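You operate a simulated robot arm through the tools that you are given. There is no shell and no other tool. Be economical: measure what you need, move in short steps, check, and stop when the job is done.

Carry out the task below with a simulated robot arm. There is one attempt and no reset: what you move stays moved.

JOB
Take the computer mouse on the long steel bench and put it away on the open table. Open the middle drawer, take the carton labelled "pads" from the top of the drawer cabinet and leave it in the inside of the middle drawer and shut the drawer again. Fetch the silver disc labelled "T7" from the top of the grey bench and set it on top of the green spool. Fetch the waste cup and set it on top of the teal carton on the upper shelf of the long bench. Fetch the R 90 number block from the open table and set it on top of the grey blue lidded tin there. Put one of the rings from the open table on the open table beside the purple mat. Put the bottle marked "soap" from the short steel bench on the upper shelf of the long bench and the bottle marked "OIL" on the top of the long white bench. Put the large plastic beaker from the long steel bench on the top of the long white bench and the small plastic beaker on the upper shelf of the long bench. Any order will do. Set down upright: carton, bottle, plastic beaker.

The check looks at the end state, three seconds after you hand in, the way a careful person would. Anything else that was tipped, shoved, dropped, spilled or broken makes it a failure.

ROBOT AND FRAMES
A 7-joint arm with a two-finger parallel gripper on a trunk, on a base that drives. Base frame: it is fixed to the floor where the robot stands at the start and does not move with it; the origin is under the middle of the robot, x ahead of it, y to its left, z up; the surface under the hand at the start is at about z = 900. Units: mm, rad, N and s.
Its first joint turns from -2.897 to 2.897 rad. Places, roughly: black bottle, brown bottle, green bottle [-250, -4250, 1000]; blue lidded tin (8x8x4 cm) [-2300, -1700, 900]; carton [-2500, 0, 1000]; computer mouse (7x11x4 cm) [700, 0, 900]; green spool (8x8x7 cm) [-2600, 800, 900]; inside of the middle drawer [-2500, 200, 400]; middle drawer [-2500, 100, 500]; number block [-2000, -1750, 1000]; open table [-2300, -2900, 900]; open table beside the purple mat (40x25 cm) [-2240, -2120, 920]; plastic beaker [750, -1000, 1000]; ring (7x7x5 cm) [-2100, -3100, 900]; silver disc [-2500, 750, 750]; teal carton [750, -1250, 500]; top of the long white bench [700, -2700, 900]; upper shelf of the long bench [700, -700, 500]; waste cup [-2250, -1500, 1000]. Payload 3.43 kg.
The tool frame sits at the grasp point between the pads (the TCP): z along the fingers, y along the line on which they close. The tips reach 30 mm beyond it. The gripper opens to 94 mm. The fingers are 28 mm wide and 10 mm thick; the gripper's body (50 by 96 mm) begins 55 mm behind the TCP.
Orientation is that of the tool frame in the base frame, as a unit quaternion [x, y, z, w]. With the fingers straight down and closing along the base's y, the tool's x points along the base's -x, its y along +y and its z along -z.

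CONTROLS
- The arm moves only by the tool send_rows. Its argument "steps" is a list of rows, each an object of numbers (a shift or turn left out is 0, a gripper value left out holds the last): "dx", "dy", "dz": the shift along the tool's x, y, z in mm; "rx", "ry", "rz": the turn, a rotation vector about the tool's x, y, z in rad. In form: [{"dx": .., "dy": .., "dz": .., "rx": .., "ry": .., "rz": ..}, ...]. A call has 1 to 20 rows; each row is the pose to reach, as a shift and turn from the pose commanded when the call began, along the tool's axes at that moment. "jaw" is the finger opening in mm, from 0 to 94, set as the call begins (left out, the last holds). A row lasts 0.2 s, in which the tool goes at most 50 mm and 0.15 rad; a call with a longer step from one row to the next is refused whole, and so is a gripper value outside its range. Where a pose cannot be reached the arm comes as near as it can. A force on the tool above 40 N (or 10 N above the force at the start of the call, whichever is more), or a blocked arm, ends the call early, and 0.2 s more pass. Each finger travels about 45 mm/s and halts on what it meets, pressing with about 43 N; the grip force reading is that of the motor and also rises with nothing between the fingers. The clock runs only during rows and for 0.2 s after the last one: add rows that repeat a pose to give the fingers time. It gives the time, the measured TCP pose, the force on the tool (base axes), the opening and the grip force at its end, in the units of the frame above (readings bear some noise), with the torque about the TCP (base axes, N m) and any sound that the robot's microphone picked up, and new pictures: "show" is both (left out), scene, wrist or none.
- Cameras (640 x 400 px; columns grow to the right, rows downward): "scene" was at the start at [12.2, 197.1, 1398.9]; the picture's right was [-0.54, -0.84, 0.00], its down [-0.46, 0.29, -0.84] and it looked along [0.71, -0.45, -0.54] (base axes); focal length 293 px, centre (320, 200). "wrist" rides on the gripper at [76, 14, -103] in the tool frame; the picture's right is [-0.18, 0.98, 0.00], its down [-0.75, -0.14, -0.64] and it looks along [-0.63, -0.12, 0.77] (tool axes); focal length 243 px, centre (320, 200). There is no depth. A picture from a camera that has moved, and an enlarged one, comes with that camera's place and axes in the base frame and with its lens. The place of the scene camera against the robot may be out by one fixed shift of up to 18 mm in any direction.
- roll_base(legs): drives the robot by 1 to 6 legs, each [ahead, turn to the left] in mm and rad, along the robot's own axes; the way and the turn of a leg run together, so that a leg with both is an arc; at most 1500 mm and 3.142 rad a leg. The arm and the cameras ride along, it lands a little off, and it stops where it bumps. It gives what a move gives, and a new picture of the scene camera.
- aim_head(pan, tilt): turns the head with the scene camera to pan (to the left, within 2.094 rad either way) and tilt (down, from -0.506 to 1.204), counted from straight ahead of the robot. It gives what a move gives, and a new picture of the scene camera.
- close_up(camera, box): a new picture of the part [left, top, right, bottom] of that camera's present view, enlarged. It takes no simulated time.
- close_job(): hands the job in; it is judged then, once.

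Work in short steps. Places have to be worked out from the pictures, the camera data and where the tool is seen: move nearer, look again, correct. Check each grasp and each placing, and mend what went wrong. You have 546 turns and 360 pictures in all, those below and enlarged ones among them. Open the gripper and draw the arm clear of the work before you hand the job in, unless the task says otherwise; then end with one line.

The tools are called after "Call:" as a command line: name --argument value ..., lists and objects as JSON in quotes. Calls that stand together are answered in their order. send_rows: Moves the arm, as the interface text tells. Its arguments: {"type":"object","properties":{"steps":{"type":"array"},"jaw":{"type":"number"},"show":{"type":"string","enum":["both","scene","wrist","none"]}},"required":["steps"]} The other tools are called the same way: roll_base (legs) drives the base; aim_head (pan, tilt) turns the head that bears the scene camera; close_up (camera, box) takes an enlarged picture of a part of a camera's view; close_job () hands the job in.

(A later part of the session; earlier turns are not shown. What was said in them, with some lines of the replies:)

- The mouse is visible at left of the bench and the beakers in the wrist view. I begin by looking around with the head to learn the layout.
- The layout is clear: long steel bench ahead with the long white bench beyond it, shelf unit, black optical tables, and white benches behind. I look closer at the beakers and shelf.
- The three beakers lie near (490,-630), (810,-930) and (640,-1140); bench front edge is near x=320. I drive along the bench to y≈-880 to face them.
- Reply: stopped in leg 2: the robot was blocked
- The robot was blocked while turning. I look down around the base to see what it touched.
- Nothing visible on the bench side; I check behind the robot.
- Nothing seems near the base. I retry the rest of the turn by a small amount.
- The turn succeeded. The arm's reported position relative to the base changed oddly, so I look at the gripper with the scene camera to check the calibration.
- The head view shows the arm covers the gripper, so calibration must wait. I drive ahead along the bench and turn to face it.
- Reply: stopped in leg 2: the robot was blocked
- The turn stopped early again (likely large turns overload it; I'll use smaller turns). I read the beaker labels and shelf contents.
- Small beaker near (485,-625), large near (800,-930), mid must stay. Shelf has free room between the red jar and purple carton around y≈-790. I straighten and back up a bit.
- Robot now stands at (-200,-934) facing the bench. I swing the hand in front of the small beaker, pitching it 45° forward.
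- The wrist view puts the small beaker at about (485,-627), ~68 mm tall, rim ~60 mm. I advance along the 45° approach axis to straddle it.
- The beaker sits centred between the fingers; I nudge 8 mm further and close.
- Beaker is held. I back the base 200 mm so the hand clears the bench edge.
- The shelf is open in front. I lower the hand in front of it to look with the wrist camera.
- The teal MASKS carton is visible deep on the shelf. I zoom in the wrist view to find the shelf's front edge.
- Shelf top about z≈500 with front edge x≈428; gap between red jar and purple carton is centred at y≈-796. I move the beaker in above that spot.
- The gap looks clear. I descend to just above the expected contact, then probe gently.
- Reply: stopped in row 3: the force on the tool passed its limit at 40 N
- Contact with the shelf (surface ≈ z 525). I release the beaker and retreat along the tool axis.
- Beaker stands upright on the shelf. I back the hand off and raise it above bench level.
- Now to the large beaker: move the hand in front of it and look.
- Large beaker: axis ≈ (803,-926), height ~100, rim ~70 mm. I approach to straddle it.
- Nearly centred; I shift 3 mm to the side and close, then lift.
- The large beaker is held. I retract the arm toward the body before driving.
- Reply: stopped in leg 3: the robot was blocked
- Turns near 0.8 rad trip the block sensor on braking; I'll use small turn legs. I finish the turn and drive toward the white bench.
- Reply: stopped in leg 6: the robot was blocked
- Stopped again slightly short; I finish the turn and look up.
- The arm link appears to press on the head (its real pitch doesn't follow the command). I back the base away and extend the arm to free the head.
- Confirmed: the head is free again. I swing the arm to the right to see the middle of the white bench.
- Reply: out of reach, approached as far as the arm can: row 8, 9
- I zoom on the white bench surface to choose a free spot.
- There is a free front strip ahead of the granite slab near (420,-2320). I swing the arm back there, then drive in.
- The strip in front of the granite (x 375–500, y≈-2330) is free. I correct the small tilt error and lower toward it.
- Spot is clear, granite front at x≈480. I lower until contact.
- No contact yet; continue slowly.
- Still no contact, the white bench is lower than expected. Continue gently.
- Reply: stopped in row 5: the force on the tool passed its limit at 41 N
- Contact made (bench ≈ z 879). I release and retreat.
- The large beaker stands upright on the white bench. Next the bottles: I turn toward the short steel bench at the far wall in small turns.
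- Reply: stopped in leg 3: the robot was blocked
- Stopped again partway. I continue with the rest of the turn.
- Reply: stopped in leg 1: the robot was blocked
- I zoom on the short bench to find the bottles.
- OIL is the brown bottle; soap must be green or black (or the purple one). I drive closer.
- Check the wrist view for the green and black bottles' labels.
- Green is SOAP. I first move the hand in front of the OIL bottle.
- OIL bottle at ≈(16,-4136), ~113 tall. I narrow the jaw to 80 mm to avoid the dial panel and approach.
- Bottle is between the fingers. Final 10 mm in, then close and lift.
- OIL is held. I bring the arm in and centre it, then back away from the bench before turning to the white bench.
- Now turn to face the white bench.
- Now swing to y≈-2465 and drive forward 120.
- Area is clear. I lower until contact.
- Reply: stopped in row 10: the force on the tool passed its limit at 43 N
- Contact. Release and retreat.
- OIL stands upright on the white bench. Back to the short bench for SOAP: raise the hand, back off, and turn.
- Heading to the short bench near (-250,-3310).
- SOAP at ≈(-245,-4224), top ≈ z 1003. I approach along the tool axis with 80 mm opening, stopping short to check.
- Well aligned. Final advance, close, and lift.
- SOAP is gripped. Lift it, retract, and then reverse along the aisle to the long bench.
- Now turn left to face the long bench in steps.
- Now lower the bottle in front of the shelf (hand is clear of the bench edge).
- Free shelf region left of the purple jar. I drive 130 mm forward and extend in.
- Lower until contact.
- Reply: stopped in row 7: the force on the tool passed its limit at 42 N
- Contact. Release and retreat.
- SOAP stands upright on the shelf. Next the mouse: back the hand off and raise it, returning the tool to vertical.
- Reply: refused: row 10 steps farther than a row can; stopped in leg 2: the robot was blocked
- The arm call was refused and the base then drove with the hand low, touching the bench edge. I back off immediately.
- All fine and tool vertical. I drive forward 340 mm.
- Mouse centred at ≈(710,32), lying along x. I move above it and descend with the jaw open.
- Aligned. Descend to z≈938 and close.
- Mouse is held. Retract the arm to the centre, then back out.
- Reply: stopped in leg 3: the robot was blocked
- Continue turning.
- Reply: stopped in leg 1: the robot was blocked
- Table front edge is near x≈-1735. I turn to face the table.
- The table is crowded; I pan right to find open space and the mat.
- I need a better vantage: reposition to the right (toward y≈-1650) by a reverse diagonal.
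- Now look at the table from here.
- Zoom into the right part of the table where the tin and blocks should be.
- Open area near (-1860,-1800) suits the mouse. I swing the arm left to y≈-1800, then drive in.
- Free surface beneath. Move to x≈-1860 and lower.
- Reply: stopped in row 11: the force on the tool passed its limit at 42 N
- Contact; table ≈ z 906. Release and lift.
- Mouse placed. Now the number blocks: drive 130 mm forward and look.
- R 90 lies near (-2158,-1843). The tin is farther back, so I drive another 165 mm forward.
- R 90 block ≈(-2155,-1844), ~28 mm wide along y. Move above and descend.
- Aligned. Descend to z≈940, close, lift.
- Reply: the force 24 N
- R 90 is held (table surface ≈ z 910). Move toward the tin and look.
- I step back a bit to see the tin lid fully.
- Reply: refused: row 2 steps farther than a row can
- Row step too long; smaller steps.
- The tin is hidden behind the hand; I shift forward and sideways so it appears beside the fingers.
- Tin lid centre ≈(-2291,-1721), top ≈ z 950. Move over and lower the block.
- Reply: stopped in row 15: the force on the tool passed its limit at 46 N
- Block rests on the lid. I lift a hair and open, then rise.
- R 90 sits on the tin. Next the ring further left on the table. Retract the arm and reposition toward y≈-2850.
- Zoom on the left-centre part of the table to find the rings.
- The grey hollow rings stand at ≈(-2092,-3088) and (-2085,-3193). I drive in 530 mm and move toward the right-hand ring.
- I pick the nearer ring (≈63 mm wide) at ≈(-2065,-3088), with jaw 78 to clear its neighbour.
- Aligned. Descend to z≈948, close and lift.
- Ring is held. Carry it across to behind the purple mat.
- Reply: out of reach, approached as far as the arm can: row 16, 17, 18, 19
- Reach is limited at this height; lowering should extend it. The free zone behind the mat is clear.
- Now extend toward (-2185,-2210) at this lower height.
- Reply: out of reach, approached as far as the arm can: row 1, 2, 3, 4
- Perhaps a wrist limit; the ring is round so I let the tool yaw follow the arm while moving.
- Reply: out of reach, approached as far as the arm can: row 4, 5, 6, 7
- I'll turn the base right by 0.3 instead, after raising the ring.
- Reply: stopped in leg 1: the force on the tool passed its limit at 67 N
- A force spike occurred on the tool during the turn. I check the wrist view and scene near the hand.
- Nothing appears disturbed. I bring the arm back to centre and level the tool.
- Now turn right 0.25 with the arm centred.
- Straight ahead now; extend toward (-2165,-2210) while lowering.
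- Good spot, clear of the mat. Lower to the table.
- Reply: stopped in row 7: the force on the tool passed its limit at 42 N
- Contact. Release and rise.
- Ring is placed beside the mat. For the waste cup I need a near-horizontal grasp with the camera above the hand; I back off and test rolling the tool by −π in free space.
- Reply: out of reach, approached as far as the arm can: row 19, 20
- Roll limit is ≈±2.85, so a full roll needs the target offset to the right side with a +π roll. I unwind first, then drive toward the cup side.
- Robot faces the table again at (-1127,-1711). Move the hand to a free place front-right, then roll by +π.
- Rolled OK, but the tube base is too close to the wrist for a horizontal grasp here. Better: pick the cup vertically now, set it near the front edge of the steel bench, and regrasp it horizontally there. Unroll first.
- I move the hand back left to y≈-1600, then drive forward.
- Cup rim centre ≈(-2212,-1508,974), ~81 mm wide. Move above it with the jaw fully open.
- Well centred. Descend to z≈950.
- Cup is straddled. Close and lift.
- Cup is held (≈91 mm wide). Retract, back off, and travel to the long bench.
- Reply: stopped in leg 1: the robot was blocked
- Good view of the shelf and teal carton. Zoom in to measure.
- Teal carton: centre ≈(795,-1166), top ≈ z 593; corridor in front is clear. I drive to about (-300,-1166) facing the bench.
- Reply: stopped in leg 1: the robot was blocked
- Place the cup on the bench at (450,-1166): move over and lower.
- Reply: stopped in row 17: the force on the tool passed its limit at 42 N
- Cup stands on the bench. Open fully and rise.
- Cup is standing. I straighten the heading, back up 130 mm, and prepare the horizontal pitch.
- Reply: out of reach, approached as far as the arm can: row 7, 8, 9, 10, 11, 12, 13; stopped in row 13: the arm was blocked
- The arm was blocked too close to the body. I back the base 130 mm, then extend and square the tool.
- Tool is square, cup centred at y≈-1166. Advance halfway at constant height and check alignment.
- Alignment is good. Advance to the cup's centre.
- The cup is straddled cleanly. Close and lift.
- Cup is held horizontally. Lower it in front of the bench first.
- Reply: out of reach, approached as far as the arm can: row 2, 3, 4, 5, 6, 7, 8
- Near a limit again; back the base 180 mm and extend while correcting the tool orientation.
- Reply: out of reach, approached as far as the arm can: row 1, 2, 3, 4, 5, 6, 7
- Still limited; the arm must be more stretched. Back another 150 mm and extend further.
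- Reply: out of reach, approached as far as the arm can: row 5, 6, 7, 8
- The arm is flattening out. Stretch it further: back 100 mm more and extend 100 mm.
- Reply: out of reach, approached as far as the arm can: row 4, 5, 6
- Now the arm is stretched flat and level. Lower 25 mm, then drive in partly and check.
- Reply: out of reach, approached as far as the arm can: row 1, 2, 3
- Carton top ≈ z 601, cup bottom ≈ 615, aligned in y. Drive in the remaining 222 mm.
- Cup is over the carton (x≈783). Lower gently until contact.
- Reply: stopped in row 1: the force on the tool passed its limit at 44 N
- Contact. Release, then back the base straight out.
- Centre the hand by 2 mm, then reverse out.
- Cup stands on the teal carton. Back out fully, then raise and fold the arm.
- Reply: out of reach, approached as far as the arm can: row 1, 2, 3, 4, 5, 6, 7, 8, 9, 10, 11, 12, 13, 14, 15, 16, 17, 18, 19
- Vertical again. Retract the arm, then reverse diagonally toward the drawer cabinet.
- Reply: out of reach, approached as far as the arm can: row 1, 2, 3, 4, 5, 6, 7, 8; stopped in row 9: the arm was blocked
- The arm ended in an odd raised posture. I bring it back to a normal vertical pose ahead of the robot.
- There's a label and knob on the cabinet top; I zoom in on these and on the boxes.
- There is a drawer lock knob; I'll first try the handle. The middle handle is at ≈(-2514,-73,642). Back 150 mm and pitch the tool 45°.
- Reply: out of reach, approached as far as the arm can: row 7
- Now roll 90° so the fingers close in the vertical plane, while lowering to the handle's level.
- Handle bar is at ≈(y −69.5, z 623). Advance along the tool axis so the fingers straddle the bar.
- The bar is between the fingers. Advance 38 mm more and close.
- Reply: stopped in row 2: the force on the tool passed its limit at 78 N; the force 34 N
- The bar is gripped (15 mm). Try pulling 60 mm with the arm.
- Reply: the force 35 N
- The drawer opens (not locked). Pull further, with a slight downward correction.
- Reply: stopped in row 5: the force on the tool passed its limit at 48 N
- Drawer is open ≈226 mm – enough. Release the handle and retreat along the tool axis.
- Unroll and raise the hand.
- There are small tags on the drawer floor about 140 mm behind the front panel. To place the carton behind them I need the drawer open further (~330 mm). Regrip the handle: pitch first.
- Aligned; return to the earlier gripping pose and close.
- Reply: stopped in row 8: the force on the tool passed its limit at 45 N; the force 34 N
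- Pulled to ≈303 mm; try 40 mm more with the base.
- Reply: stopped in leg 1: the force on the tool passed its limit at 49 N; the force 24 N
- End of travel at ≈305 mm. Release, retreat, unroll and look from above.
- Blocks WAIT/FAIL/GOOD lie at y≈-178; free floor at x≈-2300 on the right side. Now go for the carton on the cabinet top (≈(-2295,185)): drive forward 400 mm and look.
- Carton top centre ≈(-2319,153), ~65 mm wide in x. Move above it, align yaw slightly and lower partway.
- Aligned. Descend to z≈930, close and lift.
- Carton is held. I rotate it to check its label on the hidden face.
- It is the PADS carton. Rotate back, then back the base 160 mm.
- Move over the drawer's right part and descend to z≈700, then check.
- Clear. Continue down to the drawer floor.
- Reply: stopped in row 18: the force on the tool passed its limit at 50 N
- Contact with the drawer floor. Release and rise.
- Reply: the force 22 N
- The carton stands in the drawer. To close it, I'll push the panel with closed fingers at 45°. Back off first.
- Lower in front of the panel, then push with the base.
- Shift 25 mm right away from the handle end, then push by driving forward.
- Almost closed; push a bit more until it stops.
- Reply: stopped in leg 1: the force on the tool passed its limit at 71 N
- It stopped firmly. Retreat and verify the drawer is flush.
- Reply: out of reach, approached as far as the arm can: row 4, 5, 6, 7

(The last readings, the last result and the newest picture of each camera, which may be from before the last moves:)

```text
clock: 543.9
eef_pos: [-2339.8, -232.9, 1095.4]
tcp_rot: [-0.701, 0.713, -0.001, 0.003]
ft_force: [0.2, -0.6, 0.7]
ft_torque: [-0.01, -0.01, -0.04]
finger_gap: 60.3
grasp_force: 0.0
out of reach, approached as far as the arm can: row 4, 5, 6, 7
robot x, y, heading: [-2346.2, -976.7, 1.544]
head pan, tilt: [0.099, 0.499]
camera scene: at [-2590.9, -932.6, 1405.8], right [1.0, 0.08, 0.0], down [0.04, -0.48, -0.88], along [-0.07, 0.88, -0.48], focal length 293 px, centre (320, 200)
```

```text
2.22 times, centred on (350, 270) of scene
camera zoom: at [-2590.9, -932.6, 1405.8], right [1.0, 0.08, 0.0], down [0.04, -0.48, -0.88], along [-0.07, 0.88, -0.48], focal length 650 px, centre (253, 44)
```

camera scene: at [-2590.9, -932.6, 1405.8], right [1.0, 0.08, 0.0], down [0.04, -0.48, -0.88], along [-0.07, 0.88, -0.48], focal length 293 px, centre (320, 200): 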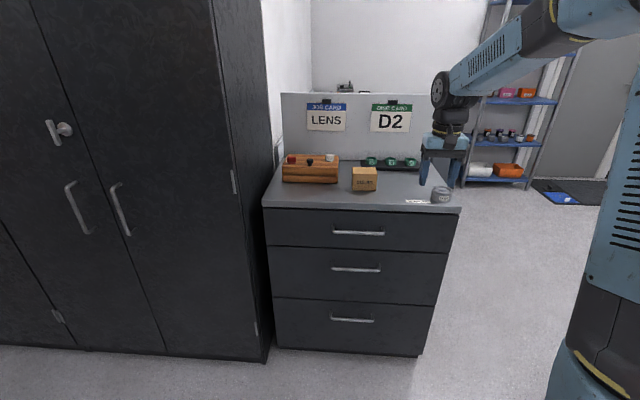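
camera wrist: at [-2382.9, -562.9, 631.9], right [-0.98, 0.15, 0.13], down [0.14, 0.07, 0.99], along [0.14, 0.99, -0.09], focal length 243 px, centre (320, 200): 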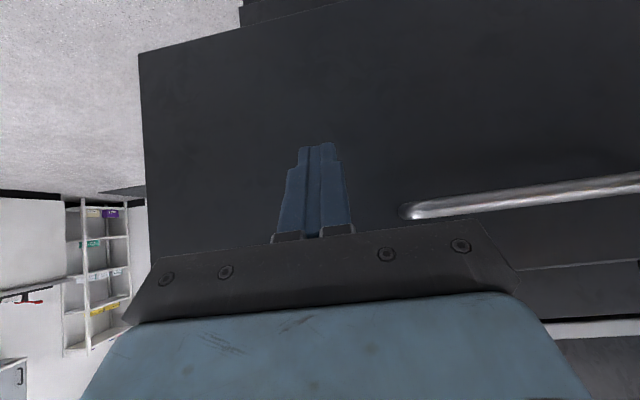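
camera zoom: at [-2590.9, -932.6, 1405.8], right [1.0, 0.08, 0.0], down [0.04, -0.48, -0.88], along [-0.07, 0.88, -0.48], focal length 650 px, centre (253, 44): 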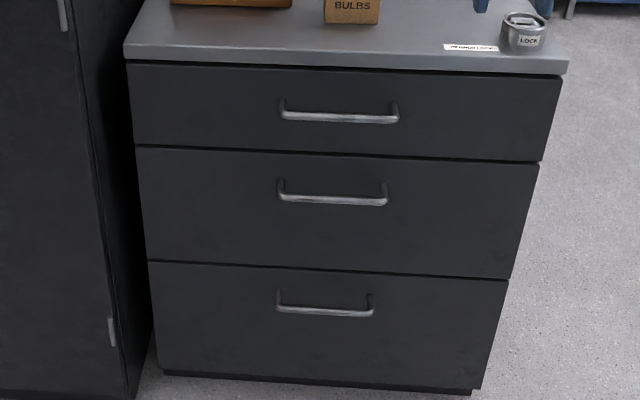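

Drawer is closed flush. Now to the grey bench for disc T7: turn and drive around the cabinet.

Call:
roll_base --legs '[[0, -0.45]]'

Call:
roll_base --legs '[[0, -0.35], [1480, 0]]'

Call:
roll_base --legs '[[0, 0.6]]'

Call:
roll_base --legs '[[0, 0.25], [640, 0], [0, 0.35]]'

Call:
roll_base --legs '[[0, 0.6]]'

Call:
roll_base --legs '[[0, 0.6]]'

```text
clock: 545.7
eef_pos: [-2023.1, -307.5, 1095.4]
tcp_rot: [-0.528, 0.849, -0.001, 0.002]
ft_force: [1.5, 0.3, -0.4]
ft_torque: [-0.02, 0.0, -0.02]
finger_gap: 59.9
grasp_force: 0.1
robot x, y, heading: [-2374.6, -966.5, 1.097]
head pan, tilt: [0.099, 0.499]
camera scene: at [-2580.3, -818.7, 1405.8], right [0.93, -0.36, 0.0], down [-0.17, -0.45, -0.88], along [0.32, 0.82, -0.48], focal length 293 px, centre (320, 200)
```

scene: 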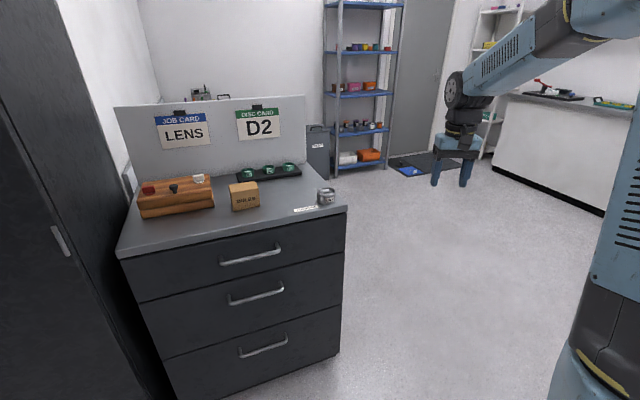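

```text
clock: 554.3
eef_pos: [-714.0, 491.1, 1095.1]
tcp_rot: [-0.358, 0.934, -0.001, 0.003]
ft_force: [-0.1, -0.3, 0.0]
ft_torque: [0.03, 0.0, -0.01]
finger_gap: 60.1
grasp_force: 0.1
robot x, y, heading: [-1287.6, 14.9, 0.722]
head pan, tilt: [0.099, 0.499]
camera scene: at [-1428.4, 226.4, 1405.8], right [0.73, -0.68, 0.0], down [-0.33, -0.35, -0.88], along [0.6, 0.64, -0.48], focal length 293 px, centre (320, 200)
```

scene: 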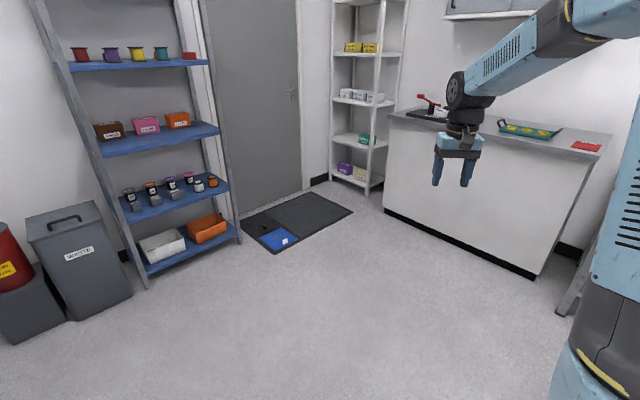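

```text
clock: 556.5
eef_pos: [-1091.6, 737.5, 1095.9]
tcp_rot: [-0.621, 0.784, 0.0, 0.003]
ft_force: [-0.3, -0.1, -0.2]
ft_torque: [-0.01, -0.01, 0.02]
finger_gap: 59.9
grasp_force: 0.1
robot x, y, heading: [-1244.1, 10.7, 1.326]
head pan, tilt: [0.099, 0.499]
camera scene: at [-1476.6, 104.8, 1405.8], right [0.99, -0.14, 0.0], down [-0.07, -0.47, -0.88], along [0.12, 0.87, -0.48], focal length 293 px, centre (320, 200)
```

scene: 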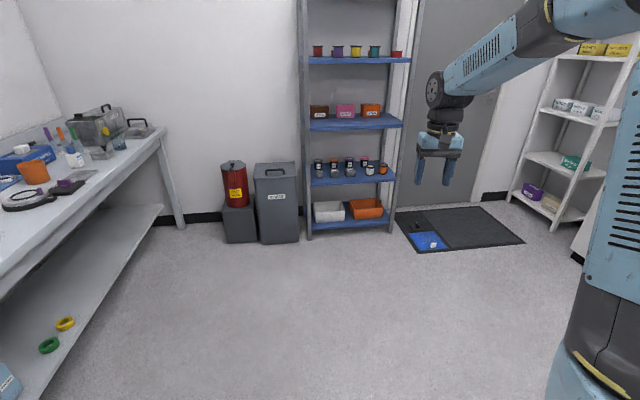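

```text
clock: 562.3
eef_pos: [-1534.5, 1335.8, 1095.2]
tcp_rot: [0.825, -0.565, 0.0, -0.002]
ft_force: [-0.2, -0.2, 0.0]
ft_torque: [-0.02, 0.04, -0.04]
finger_gap: 60.3
grasp_force: 0.0
robot x, y, heading: [-1224.3, 655.3, 1.929]
head pan, tilt: [0.099, 0.499]
camera scene: at [-1470.4, 606.4, 1405.8], right [0.9, 0.44, 0.0], down [0.21, -0.43, -0.88], along [-0.39, 0.79, -0.48], focal length 293 px, centre (320, 200)
```

scene: 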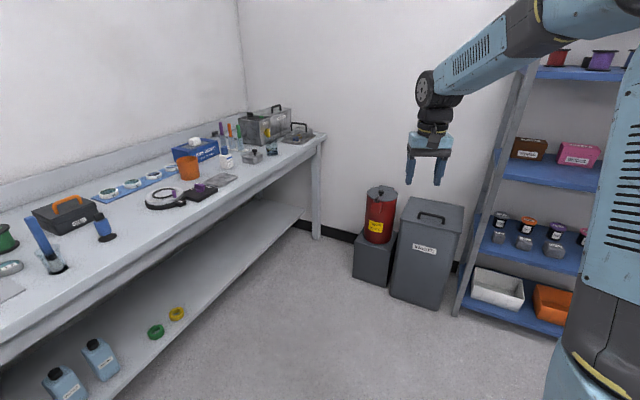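

```text
clock: 564.5
eef_pos: [-1865.7, 1044.8, 1095.4]
tcp_rot: [0.955, -0.295, 0.0, -0.003]
ft_force: [0.2, 0.5, -0.2]
ft_torque: [0.0, 0.04, -0.01]
finger_gap: 60.1
grasp_force: 0.0
robot x, y, heading: [-1203.7, 689.1, 2.524]
head pan, tilt: [0.099, 0.499]
camera scene: at [-1373.6, 516.6, 1405.8], right [0.49, 0.87, 0.0], down [0.42, -0.24, -0.88], along [-0.76, 0.43, -0.48], focal length 293 px, centre (320, 200)
```

scene: 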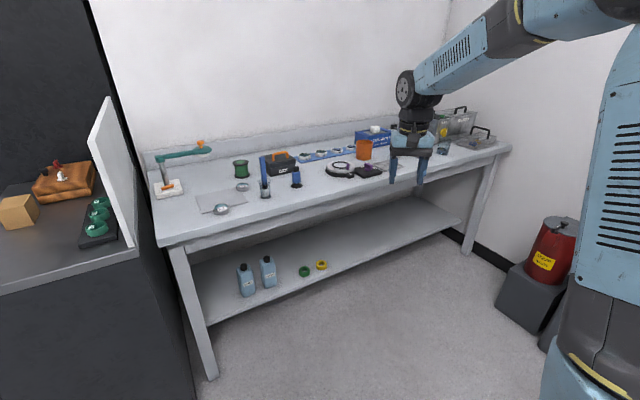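

```text
clock: 566.8
eef_pos: [-1950.7, 603.1, 1097.0]
tcp_rot: [1.0, 0.004, -0.002, -0.003]
ft_force: [-0.8, -0.4, -0.1]
ft_torque: [0.02, 0.01, 0.02]
finger_gap: 60.0
grasp_force: 0.0
robot x, y, heading: [-1206.0, 732.7, 3.121]
head pan, tilt: [0.099, 0.499]
camera scene: at [-1242.9, 499.4, 1405.8], right [-0.09, 1.0, 0.0], down [0.48, 0.04, -0.88], along [-0.87, -0.08, -0.48], focal length 293 px, centre (320, 200)
```

scene: 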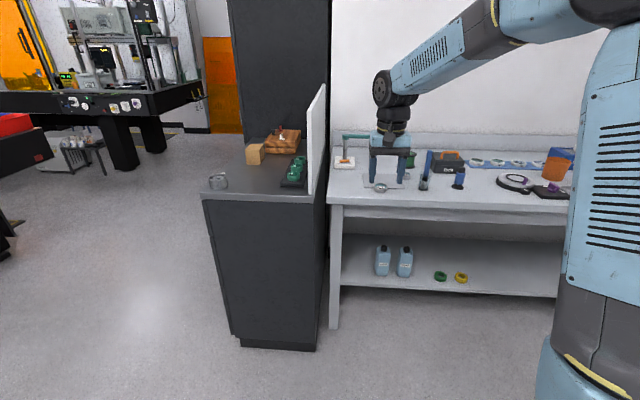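

Zoom on the bench near the spool to find disc T7.

Call:
close_up --camera "scene" --box '[325, 120, 525, 220]'

Call:
close_up --camera "wrist" --box '[0, 0, 640, 400]'

```text
3.20 times, centred on (425, 170) of scene
camera zoom: at [-1242.9, 499.4, 1405.8], right [-0.09, 1.0, 0.0], down [0.48, 0.04, -0.88], along [-0.87, -0.08, -0.48], focal length 937 px, centre (-16, 296)
```

zoom: 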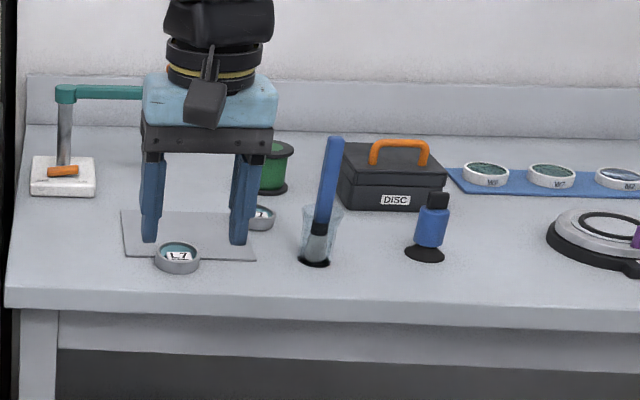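

```text
1.00 times, centred on (320, 200) of wrist (not enlarged: the box is as wide or as high as the picture)
camera zoom: at [-1873.1, 588.9, 1199.2], right [-0.17, -0.98, 0.0], down [-0.75, 0.13, 0.64], along [-0.63, 0.12, -0.76], focal length 243 px, centre (320, 200)
```

zoom: 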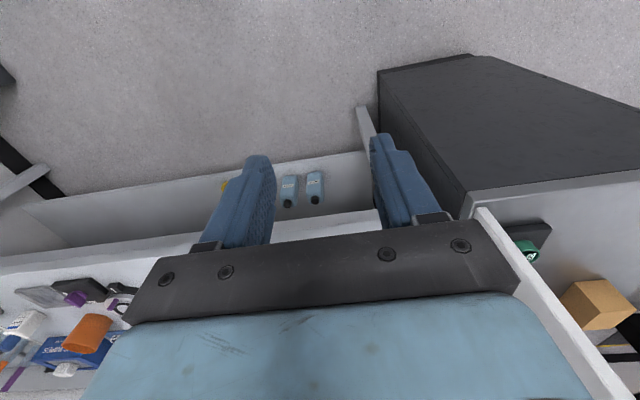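

Two discs there. The bench top seems ≈ z 815, front edge x≈-2320. Shift the hand to y≈720 and drive forward 520 mm.

Call:
send_rows --steps '[{"dy": -40}, {"dy": -80}, {"dy": -117}, {"dy": -117}]' --show "none"

Call:
roll_base --legs '[[0, 0.02], [520, 0]]'

Call:
close_up --camera "wrist" --box '[0, 0, 640, 400]'

```text
clock: 567.8
eef_pos: [-1952.3, 719.2, 1096.1]
tcp_rot: [1.0, 0.005, -0.002, -0.001]
ft_force: [0.0, -0.2, -0.6]
ft_torque: [-0.03, -0.01, 0.01]
finger_gap: 60.0
grasp_force: 0.1
robot x, y, heading: [-1204.6, 733.8, 3.133]
head pan, tilt: [0.099, 0.499]
```

```text
clock: 571.2
eef_pos: [-2475.4, 698.7, 1096.9]
tcp_rot: [1.0, 0.016, -0.001, -0.003]
ft_force: [-0.2, -0.1, -0.5]
ft_torque: [0.0, 0.0, -0.01]
finger_gap: 60.1
grasp_force: 0.1
robot x, y, heading: [-1726.1, 727.6, -3.132]
head pan, tilt: [0.099, 0.499]
camera scene: at [-1760.5, 492.9, 1405.8], right [-0.11, 0.99, 0.0], down [0.48, 0.05, -0.88], along [-0.87, -0.1, -0.48], focal length 293 px, centre (320, 200)
```

scene: 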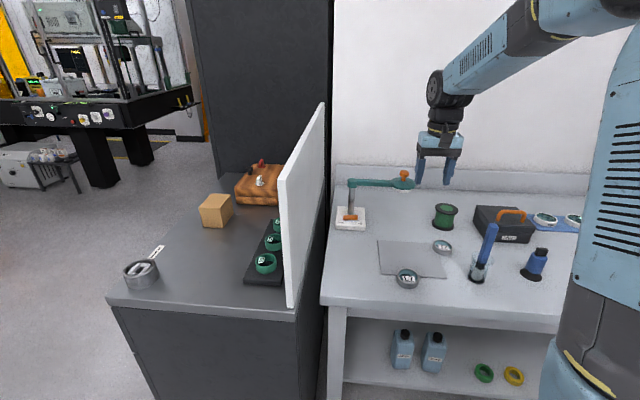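

```text
1.00 times, centred on (320, 200) of wrist (not enlarged: the box is as wide or as high as the picture)
camera zoom: at [-2398.3, 686.9, 1199.4], right [-0.15, -0.99, 0.0], down [-0.76, 0.11, 0.64], along [-0.64, 0.1, -0.76], focal length 243 px, centre (320, 200)
```

zoom: 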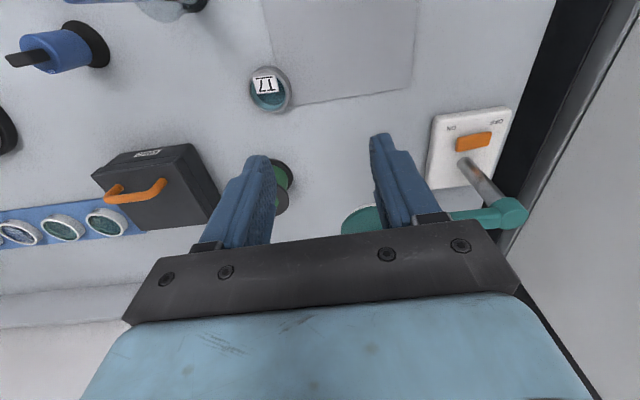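

Zoom to read both labels.

Call:
close_up --camera "wrist" --box '[220, 50, 320, 130]'

Call:
close_up --camera "scene" --box '[380, 190, 480, 300]'

```text
5.00 times, centred on (270, 90) of wrist
camera zoom: at [-2398.3, 686.9, 1199.4], right [-0.15, -0.99, 0.0], down [-0.76, 0.11, 0.64], along [-0.64, 0.1, -0.76], focal length 1213 px, centre (570, 750)
```

zoom: 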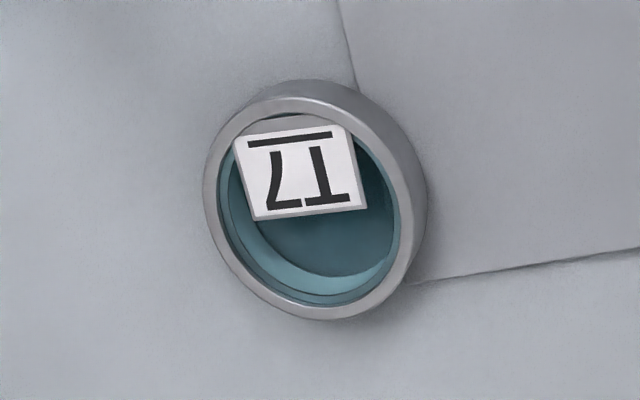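

```text
3.64 times, centred on (430, 245) of scene
camera zoom: at [-1760.5, 492.9, 1405.8], right [-0.11, 0.99, 0.0], down [0.48, 0.05, -0.88], along [-0.87, -0.1, -0.48], focal length 1064 px, centre (-80, 36)
```

zoom: 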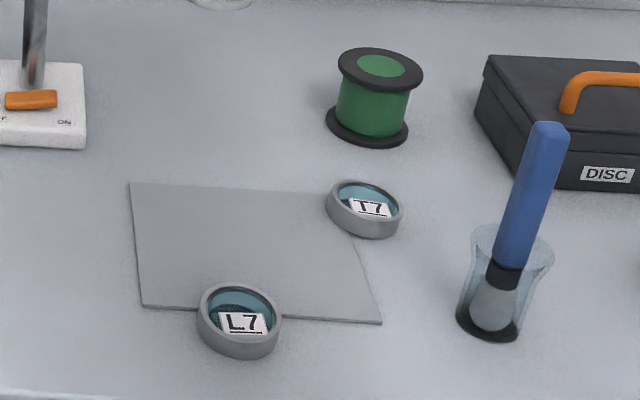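

T7 is the disc next to the spool at ≈(-2478,765,876); spool top ≈(-2612,803,932). Move above the disc and lower partway with jaw 80.

Call:
send_rows --steps '[{"dx": -3, "dy": -33}, {"dx": -5, "dy": -66}, {"dx": -5, "dy": -66, "dz": 45}, {"dx": -5, "dy": -66, "dz": 90}, {"dx": -5, "dy": -66, "dz": 110}, {"dx": -5, "dy": -66, "dz": 110}]' --jaw 80 --show "wrist"

```text
clock: 572.6
eef_pos: [-2482.6, 763.7, 986.9]
tcp_rot: [1.0, 0.016, -0.002, -0.001]
ft_force: [-0.1, -0.5, -0.6]
ft_torque: [0.02, -0.01, 0.01]
finger_gap: 79.8
grasp_force: 0.1
robot x, y, heading: [-1726.0, 729.0, -3.128]
head pan, tilt: [0.099, 0.499]
camera wrist: at [-2406.3, 751.9, 1089.6], right [-0.15, -0.99, 0.0], down [-0.76, 0.11, 0.65], along [-0.64, 0.1, -0.76], focal length 243 px, centre (320, 200)
```

wrist: 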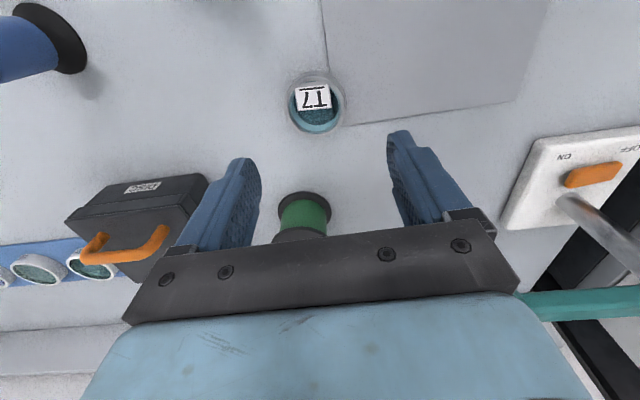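

Disc centred at ≈(-2481,769). Descend carefully.

Call:
send_rows --steps '[{"dy": -5, "dz": 40}, {"dy": -5, "dz": 75}, {"dy": -5, "dz": 88}, {"dy": -5, "dz": 91}, {"dy": -5, "dz": 94}, {"dy": -5, "dz": 97}, {"dy": -5, "dz": 100}, {"dy": -5, "dz": 103}, {"dy": -5, "dz": 106}]' --show "wrist"

```text
clock: 574.6
eef_pos: [-2482.8, 771.7, 884.1]
tcp_rot: [1.0, 0.016, -0.004, -0.002]
ft_force: [4.8, 0.2, 32.1]
ft_torque: [-1.38, -0.64, 0.25]
finger_gap: 79.8
grasp_force: 0.0
robot x, y, heading: [-1725.4, 725.5, -3.135]
head pan, tilt: [0.099, 0.499]
camera wrist: at [-2405.5, 758.9, 986.5], right [-0.15, -0.99, 0.0], down [-0.75, 0.11, 0.65], along [-0.64, 0.1, -0.76], focal length 243 px, centre (320, 200)
```

wrist: 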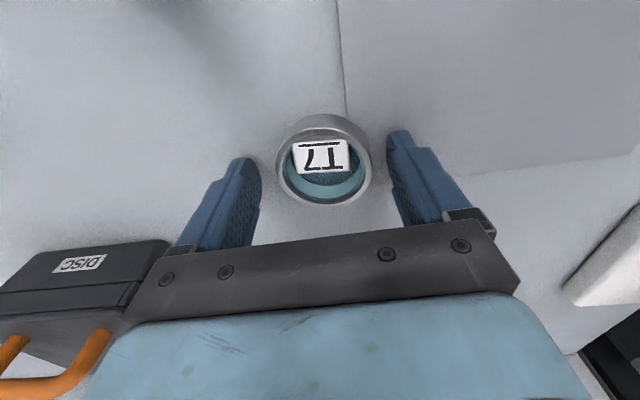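

Tips touched the bench (≈ z 854). Raise 4 mm, close, and lift.

Call:
send_rows --steps '[{"dz": -7}, {"dz": -7}]' --show "none"

Call:
send_rows --steps '[{}, {}, {}, {}]' --jaw 25 --show "none"

Call:
send_rows --steps '[{"dz": -20}, {"dz": -60}, {"dz": -100}, {"dz": -130}, {"dz": -130}]' --show "wrist"

```text
clock: 575.2
eef_pos: [-2482.8, 770.5, 887.8]
tcp_rot: [1.0, 0.016, 0.0, -0.002]
ft_force: [-0.1, 0.2, -0.5]
ft_torque: [0.01, 0.0, 0.04]
finger_gap: 80.2
grasp_force: 0.0
robot x, y, heading: [-1729.7, 732.9, -3.128]
head pan, tilt: [0.099, 0.499]
```

```text
clock: 576.2
eef_pos: [-2483.3, 770.7, 888.6]
tcp_rot: [1.0, 0.016, -0.002, -0.002]
ft_force: [-0.1, -0.8, 0.1]
ft_torque: [0.03, 0.01, 0.04]
finger_gap: 55.2
grasp_force: 43.4
robot x, y, heading: [-1729.4, 727.6, -3.13]
head pan, tilt: [0.099, 0.499]
```

```text
clock: 577.4
eef_pos: [-2483.7, 768.4, 1018.2]
tcp_rot: [1.0, 0.016, -0.003, -0.001]
ft_force: [-0.5, 0.3, -0.7]
ft_torque: [0.0, -0.03, -0.01]
finger_gap: 55.5
grasp_force: 42.9
robot x, y, heading: [-1731.6, 731.3, -3.131]
head pan, tilt: [0.099, 0.499]
camera wrist: at [-2406.8, 757.6, 1121.4], right [-0.15, -0.99, 0.0], down [-0.76, 0.11, 0.64], along [-0.64, 0.1, -0.76], focal length 243 px, centre (320, 200)
```

wrist: 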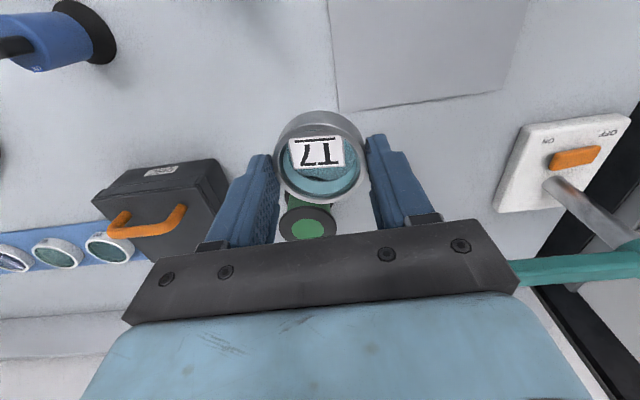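

Disc is held. Move over the spool (≈(-2611,804)).

Call:
send_rows --steps '[{"dx": -42, "dy": -13}, {"dx": -85, "dy": -27}, {"dx": -127, "dy": -40}, {"dx": -127, "dy": -40, "dz": 15}, {"dx": -127, "dy": -40, "dz": 15}]' --show "both"

```text
clock: 578.6
eef_pos: [-2613.5, 806.9, 1002.5]
tcp_rot: [1.0, 0.016, -0.002, -0.002]
ft_force: [-1.3, -0.5, -1.2]
ft_torque: [-0.01, 0.02, -0.02]
finger_gap: 55.4
grasp_force: 43.3
robot x, y, heading: [-1725.1, 726.0, -3.132]
head pan, tilt: [0.099, 0.499]
camera scene: at [-1760.9, 492.8, 1405.8], right [-0.11, 0.99, 0.0], down [0.48, 0.05, -0.88], along [-0.87, -0.1, -0.48], focal length 293 px, centre (320, 200)
camera wrist: at [-2536.4, 794.8, 1104.7], right [-0.15, -0.99, 0.0], down [-0.76, 0.11, 0.64], along [-0.64, 0.1, -0.76], focal length 243 px, centre (320, 200)
```

scene: 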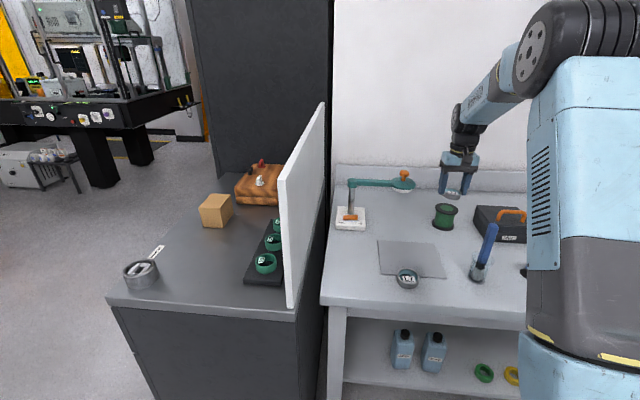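
wrist: 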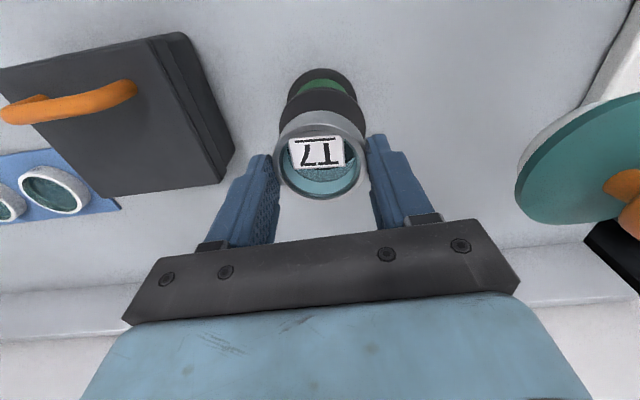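

Disc is over the spool's centre. Lower until contact.

Call:
send_rows --steps '[{"dx": 2, "dy": 2, "dz": 20}, {"dx": 2, "dy": 2, "dz": 34}, {"dx": 2, "dy": 2, "dz": 37}, {"dx": 2, "dy": 2, "dz": 39}, {"dx": 2, "dy": 2, "dz": 41}, {"dx": 2, "dy": 2, "dz": 43}, {"dx": 2, "dy": 2, "dz": 45}, {"dx": 2, "dy": 2, "dz": 47}, {"dx": 2, "dy": 2, "dz": 49}, {"dx": 2, "dy": 2, "dz": 51}, {"dx": 2, "dy": 2, "dz": 53}, {"dx": 2, "dy": 2, "dz": 55}]' --show "wrist"

```text
clock: 581.2
eef_pos: [-2609.4, 803.8, 949.5]
tcp_rot: [1.0, 0.017, -0.002, -0.001]
ft_force: [-6.0, -1.9, 17.0]
ft_torque: [0.05, 0.16, 0.07]
finger_gap: 54.6
grasp_force: 42.8
robot x, y, heading: [-1729.0, 727.7, -3.129]
head pan, tilt: [0.099, 0.499]
camera wrist: at [-2532.4, 791.6, 1052.6], right [-0.15, -0.99, 0.0], down [-0.75, 0.11, 0.65], along [-0.64, 0.1, -0.76], focal length 243 px, centre (320, 200)
```

wrist: 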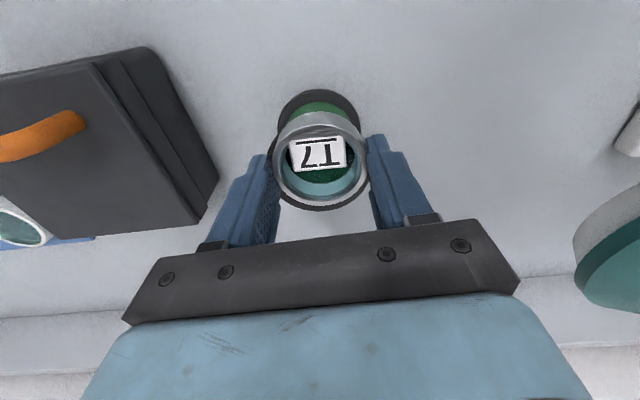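

Contact. Lift a hair, open, rise.

Call:
send_rows --steps '[{"dz": -1.5}, {"dz": -1.5}]' --show "none"

Call:
send_rows --steps '[{}, {}, {}]' --jaw 84 --show "none"

Call:
send_rows --steps '[{"dz": -25}, {"dz": -70}, {"dz": -115}, {"dx": 30, "dz": -150}, {"dx": 70, "dz": -170}, {"dx": 70, "dz": -170}]' --show "wrist"

```text
clock: 581.8
eef_pos: [-2609.1, 803.9, 949.7]
tcp_rot: [1.0, 0.016, -0.001, -0.003]
ft_force: [-1.8, -2.5, 10.1]
ft_torque: [-0.05, 0.07, 0.04]
finger_gap: 54.6
grasp_force: 43.1
robot x, y, heading: [-1723.9, 729.6, -3.132]
head pan, tilt: [0.099, 0.499]
```

```text
clock: 582.6
eef_pos: [-2608.9, 802.2, 950.0]
tcp_rot: [1.0, 0.015, -0.002, -0.002]
ft_force: [-0.7, 0.4, -0.8]
ft_torque: [0.0, -0.03, 0.01]
finger_gap: 83.8
grasp_force: 0.1
robot x, y, heading: [-1728.8, 728.6, -3.134]
head pan, tilt: [0.099, 0.499]
```

```text
clock: 584.0
eef_pos: [-2538.0, 806.3, 1120.4]
tcp_rot: [1.0, 0.016, -0.002, -0.002]
ft_force: [-0.1, 0.0, -0.1]
ft_torque: [-0.03, 0.0, 0.0]
finger_gap: 83.8
grasp_force: 0.0
robot x, y, heading: [-1728.3, 730.6, -3.132]
head pan, tilt: [0.099, 0.499]
camera wrist: at [-2461.1, 794.5, 1222.4], right [-0.15, -0.99, 0.0], down [-0.76, 0.11, 0.64], along [-0.64, 0.1, -0.76], focal length 243 px, centre (320, 200)
```

wrist: 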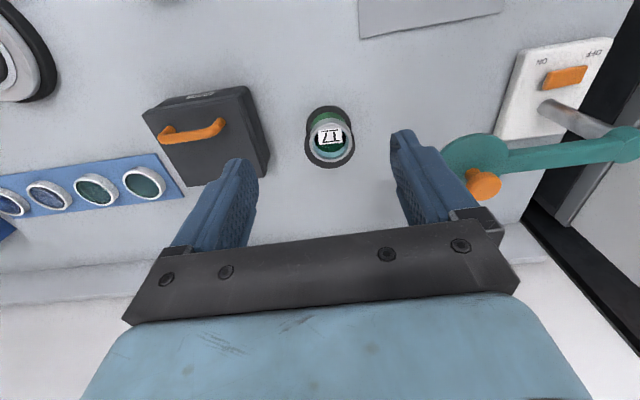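

T7 rests on the spool. All parts are done; I back the robot away so the arm is clear.

Call:
roll_base --legs '[[-600, 0]]'

```text
clock: 587.5
eef_pos: [-1933.6, 816.1, 1119.3]
tcp_rot: [1.0, 0.012, -0.002, -0.001]
ft_force: [-0.6, -0.2, -0.6]
ft_torque: [-0.03, -0.01, 0.02]
finger_gap: 83.9
grasp_force: 0.0
robot x, y, heading: [-1121.2, 733.0, -3.144]
head pan, tilt: [0.099, 0.499]
camera scene: at [-1158.8, 496.3, 1405.8], right [-0.1, 0.99, 0.0], down [0.48, 0.05, -0.88], along [-0.87, -0.09, -0.48], focal length 293 px, centre (320, 200)
```

scene: 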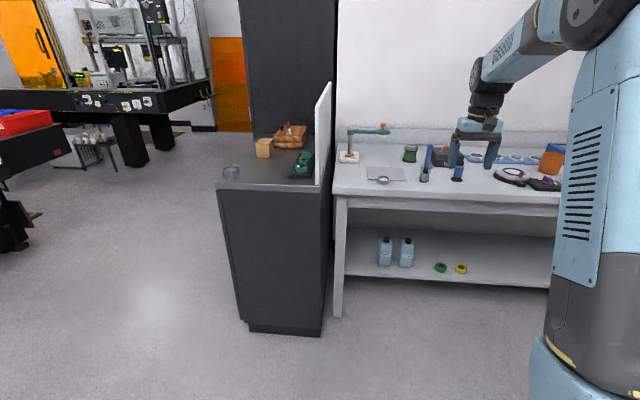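

The gripper is open and the arm is clear of the work, so I hand the job in.

Call:
close_job

```text
The job is handed in.
```

Job handed in: every item was moved to its requested place and checked in the pictures after release. The carton is the exception, because I couldn't see it once the drawer was shut.
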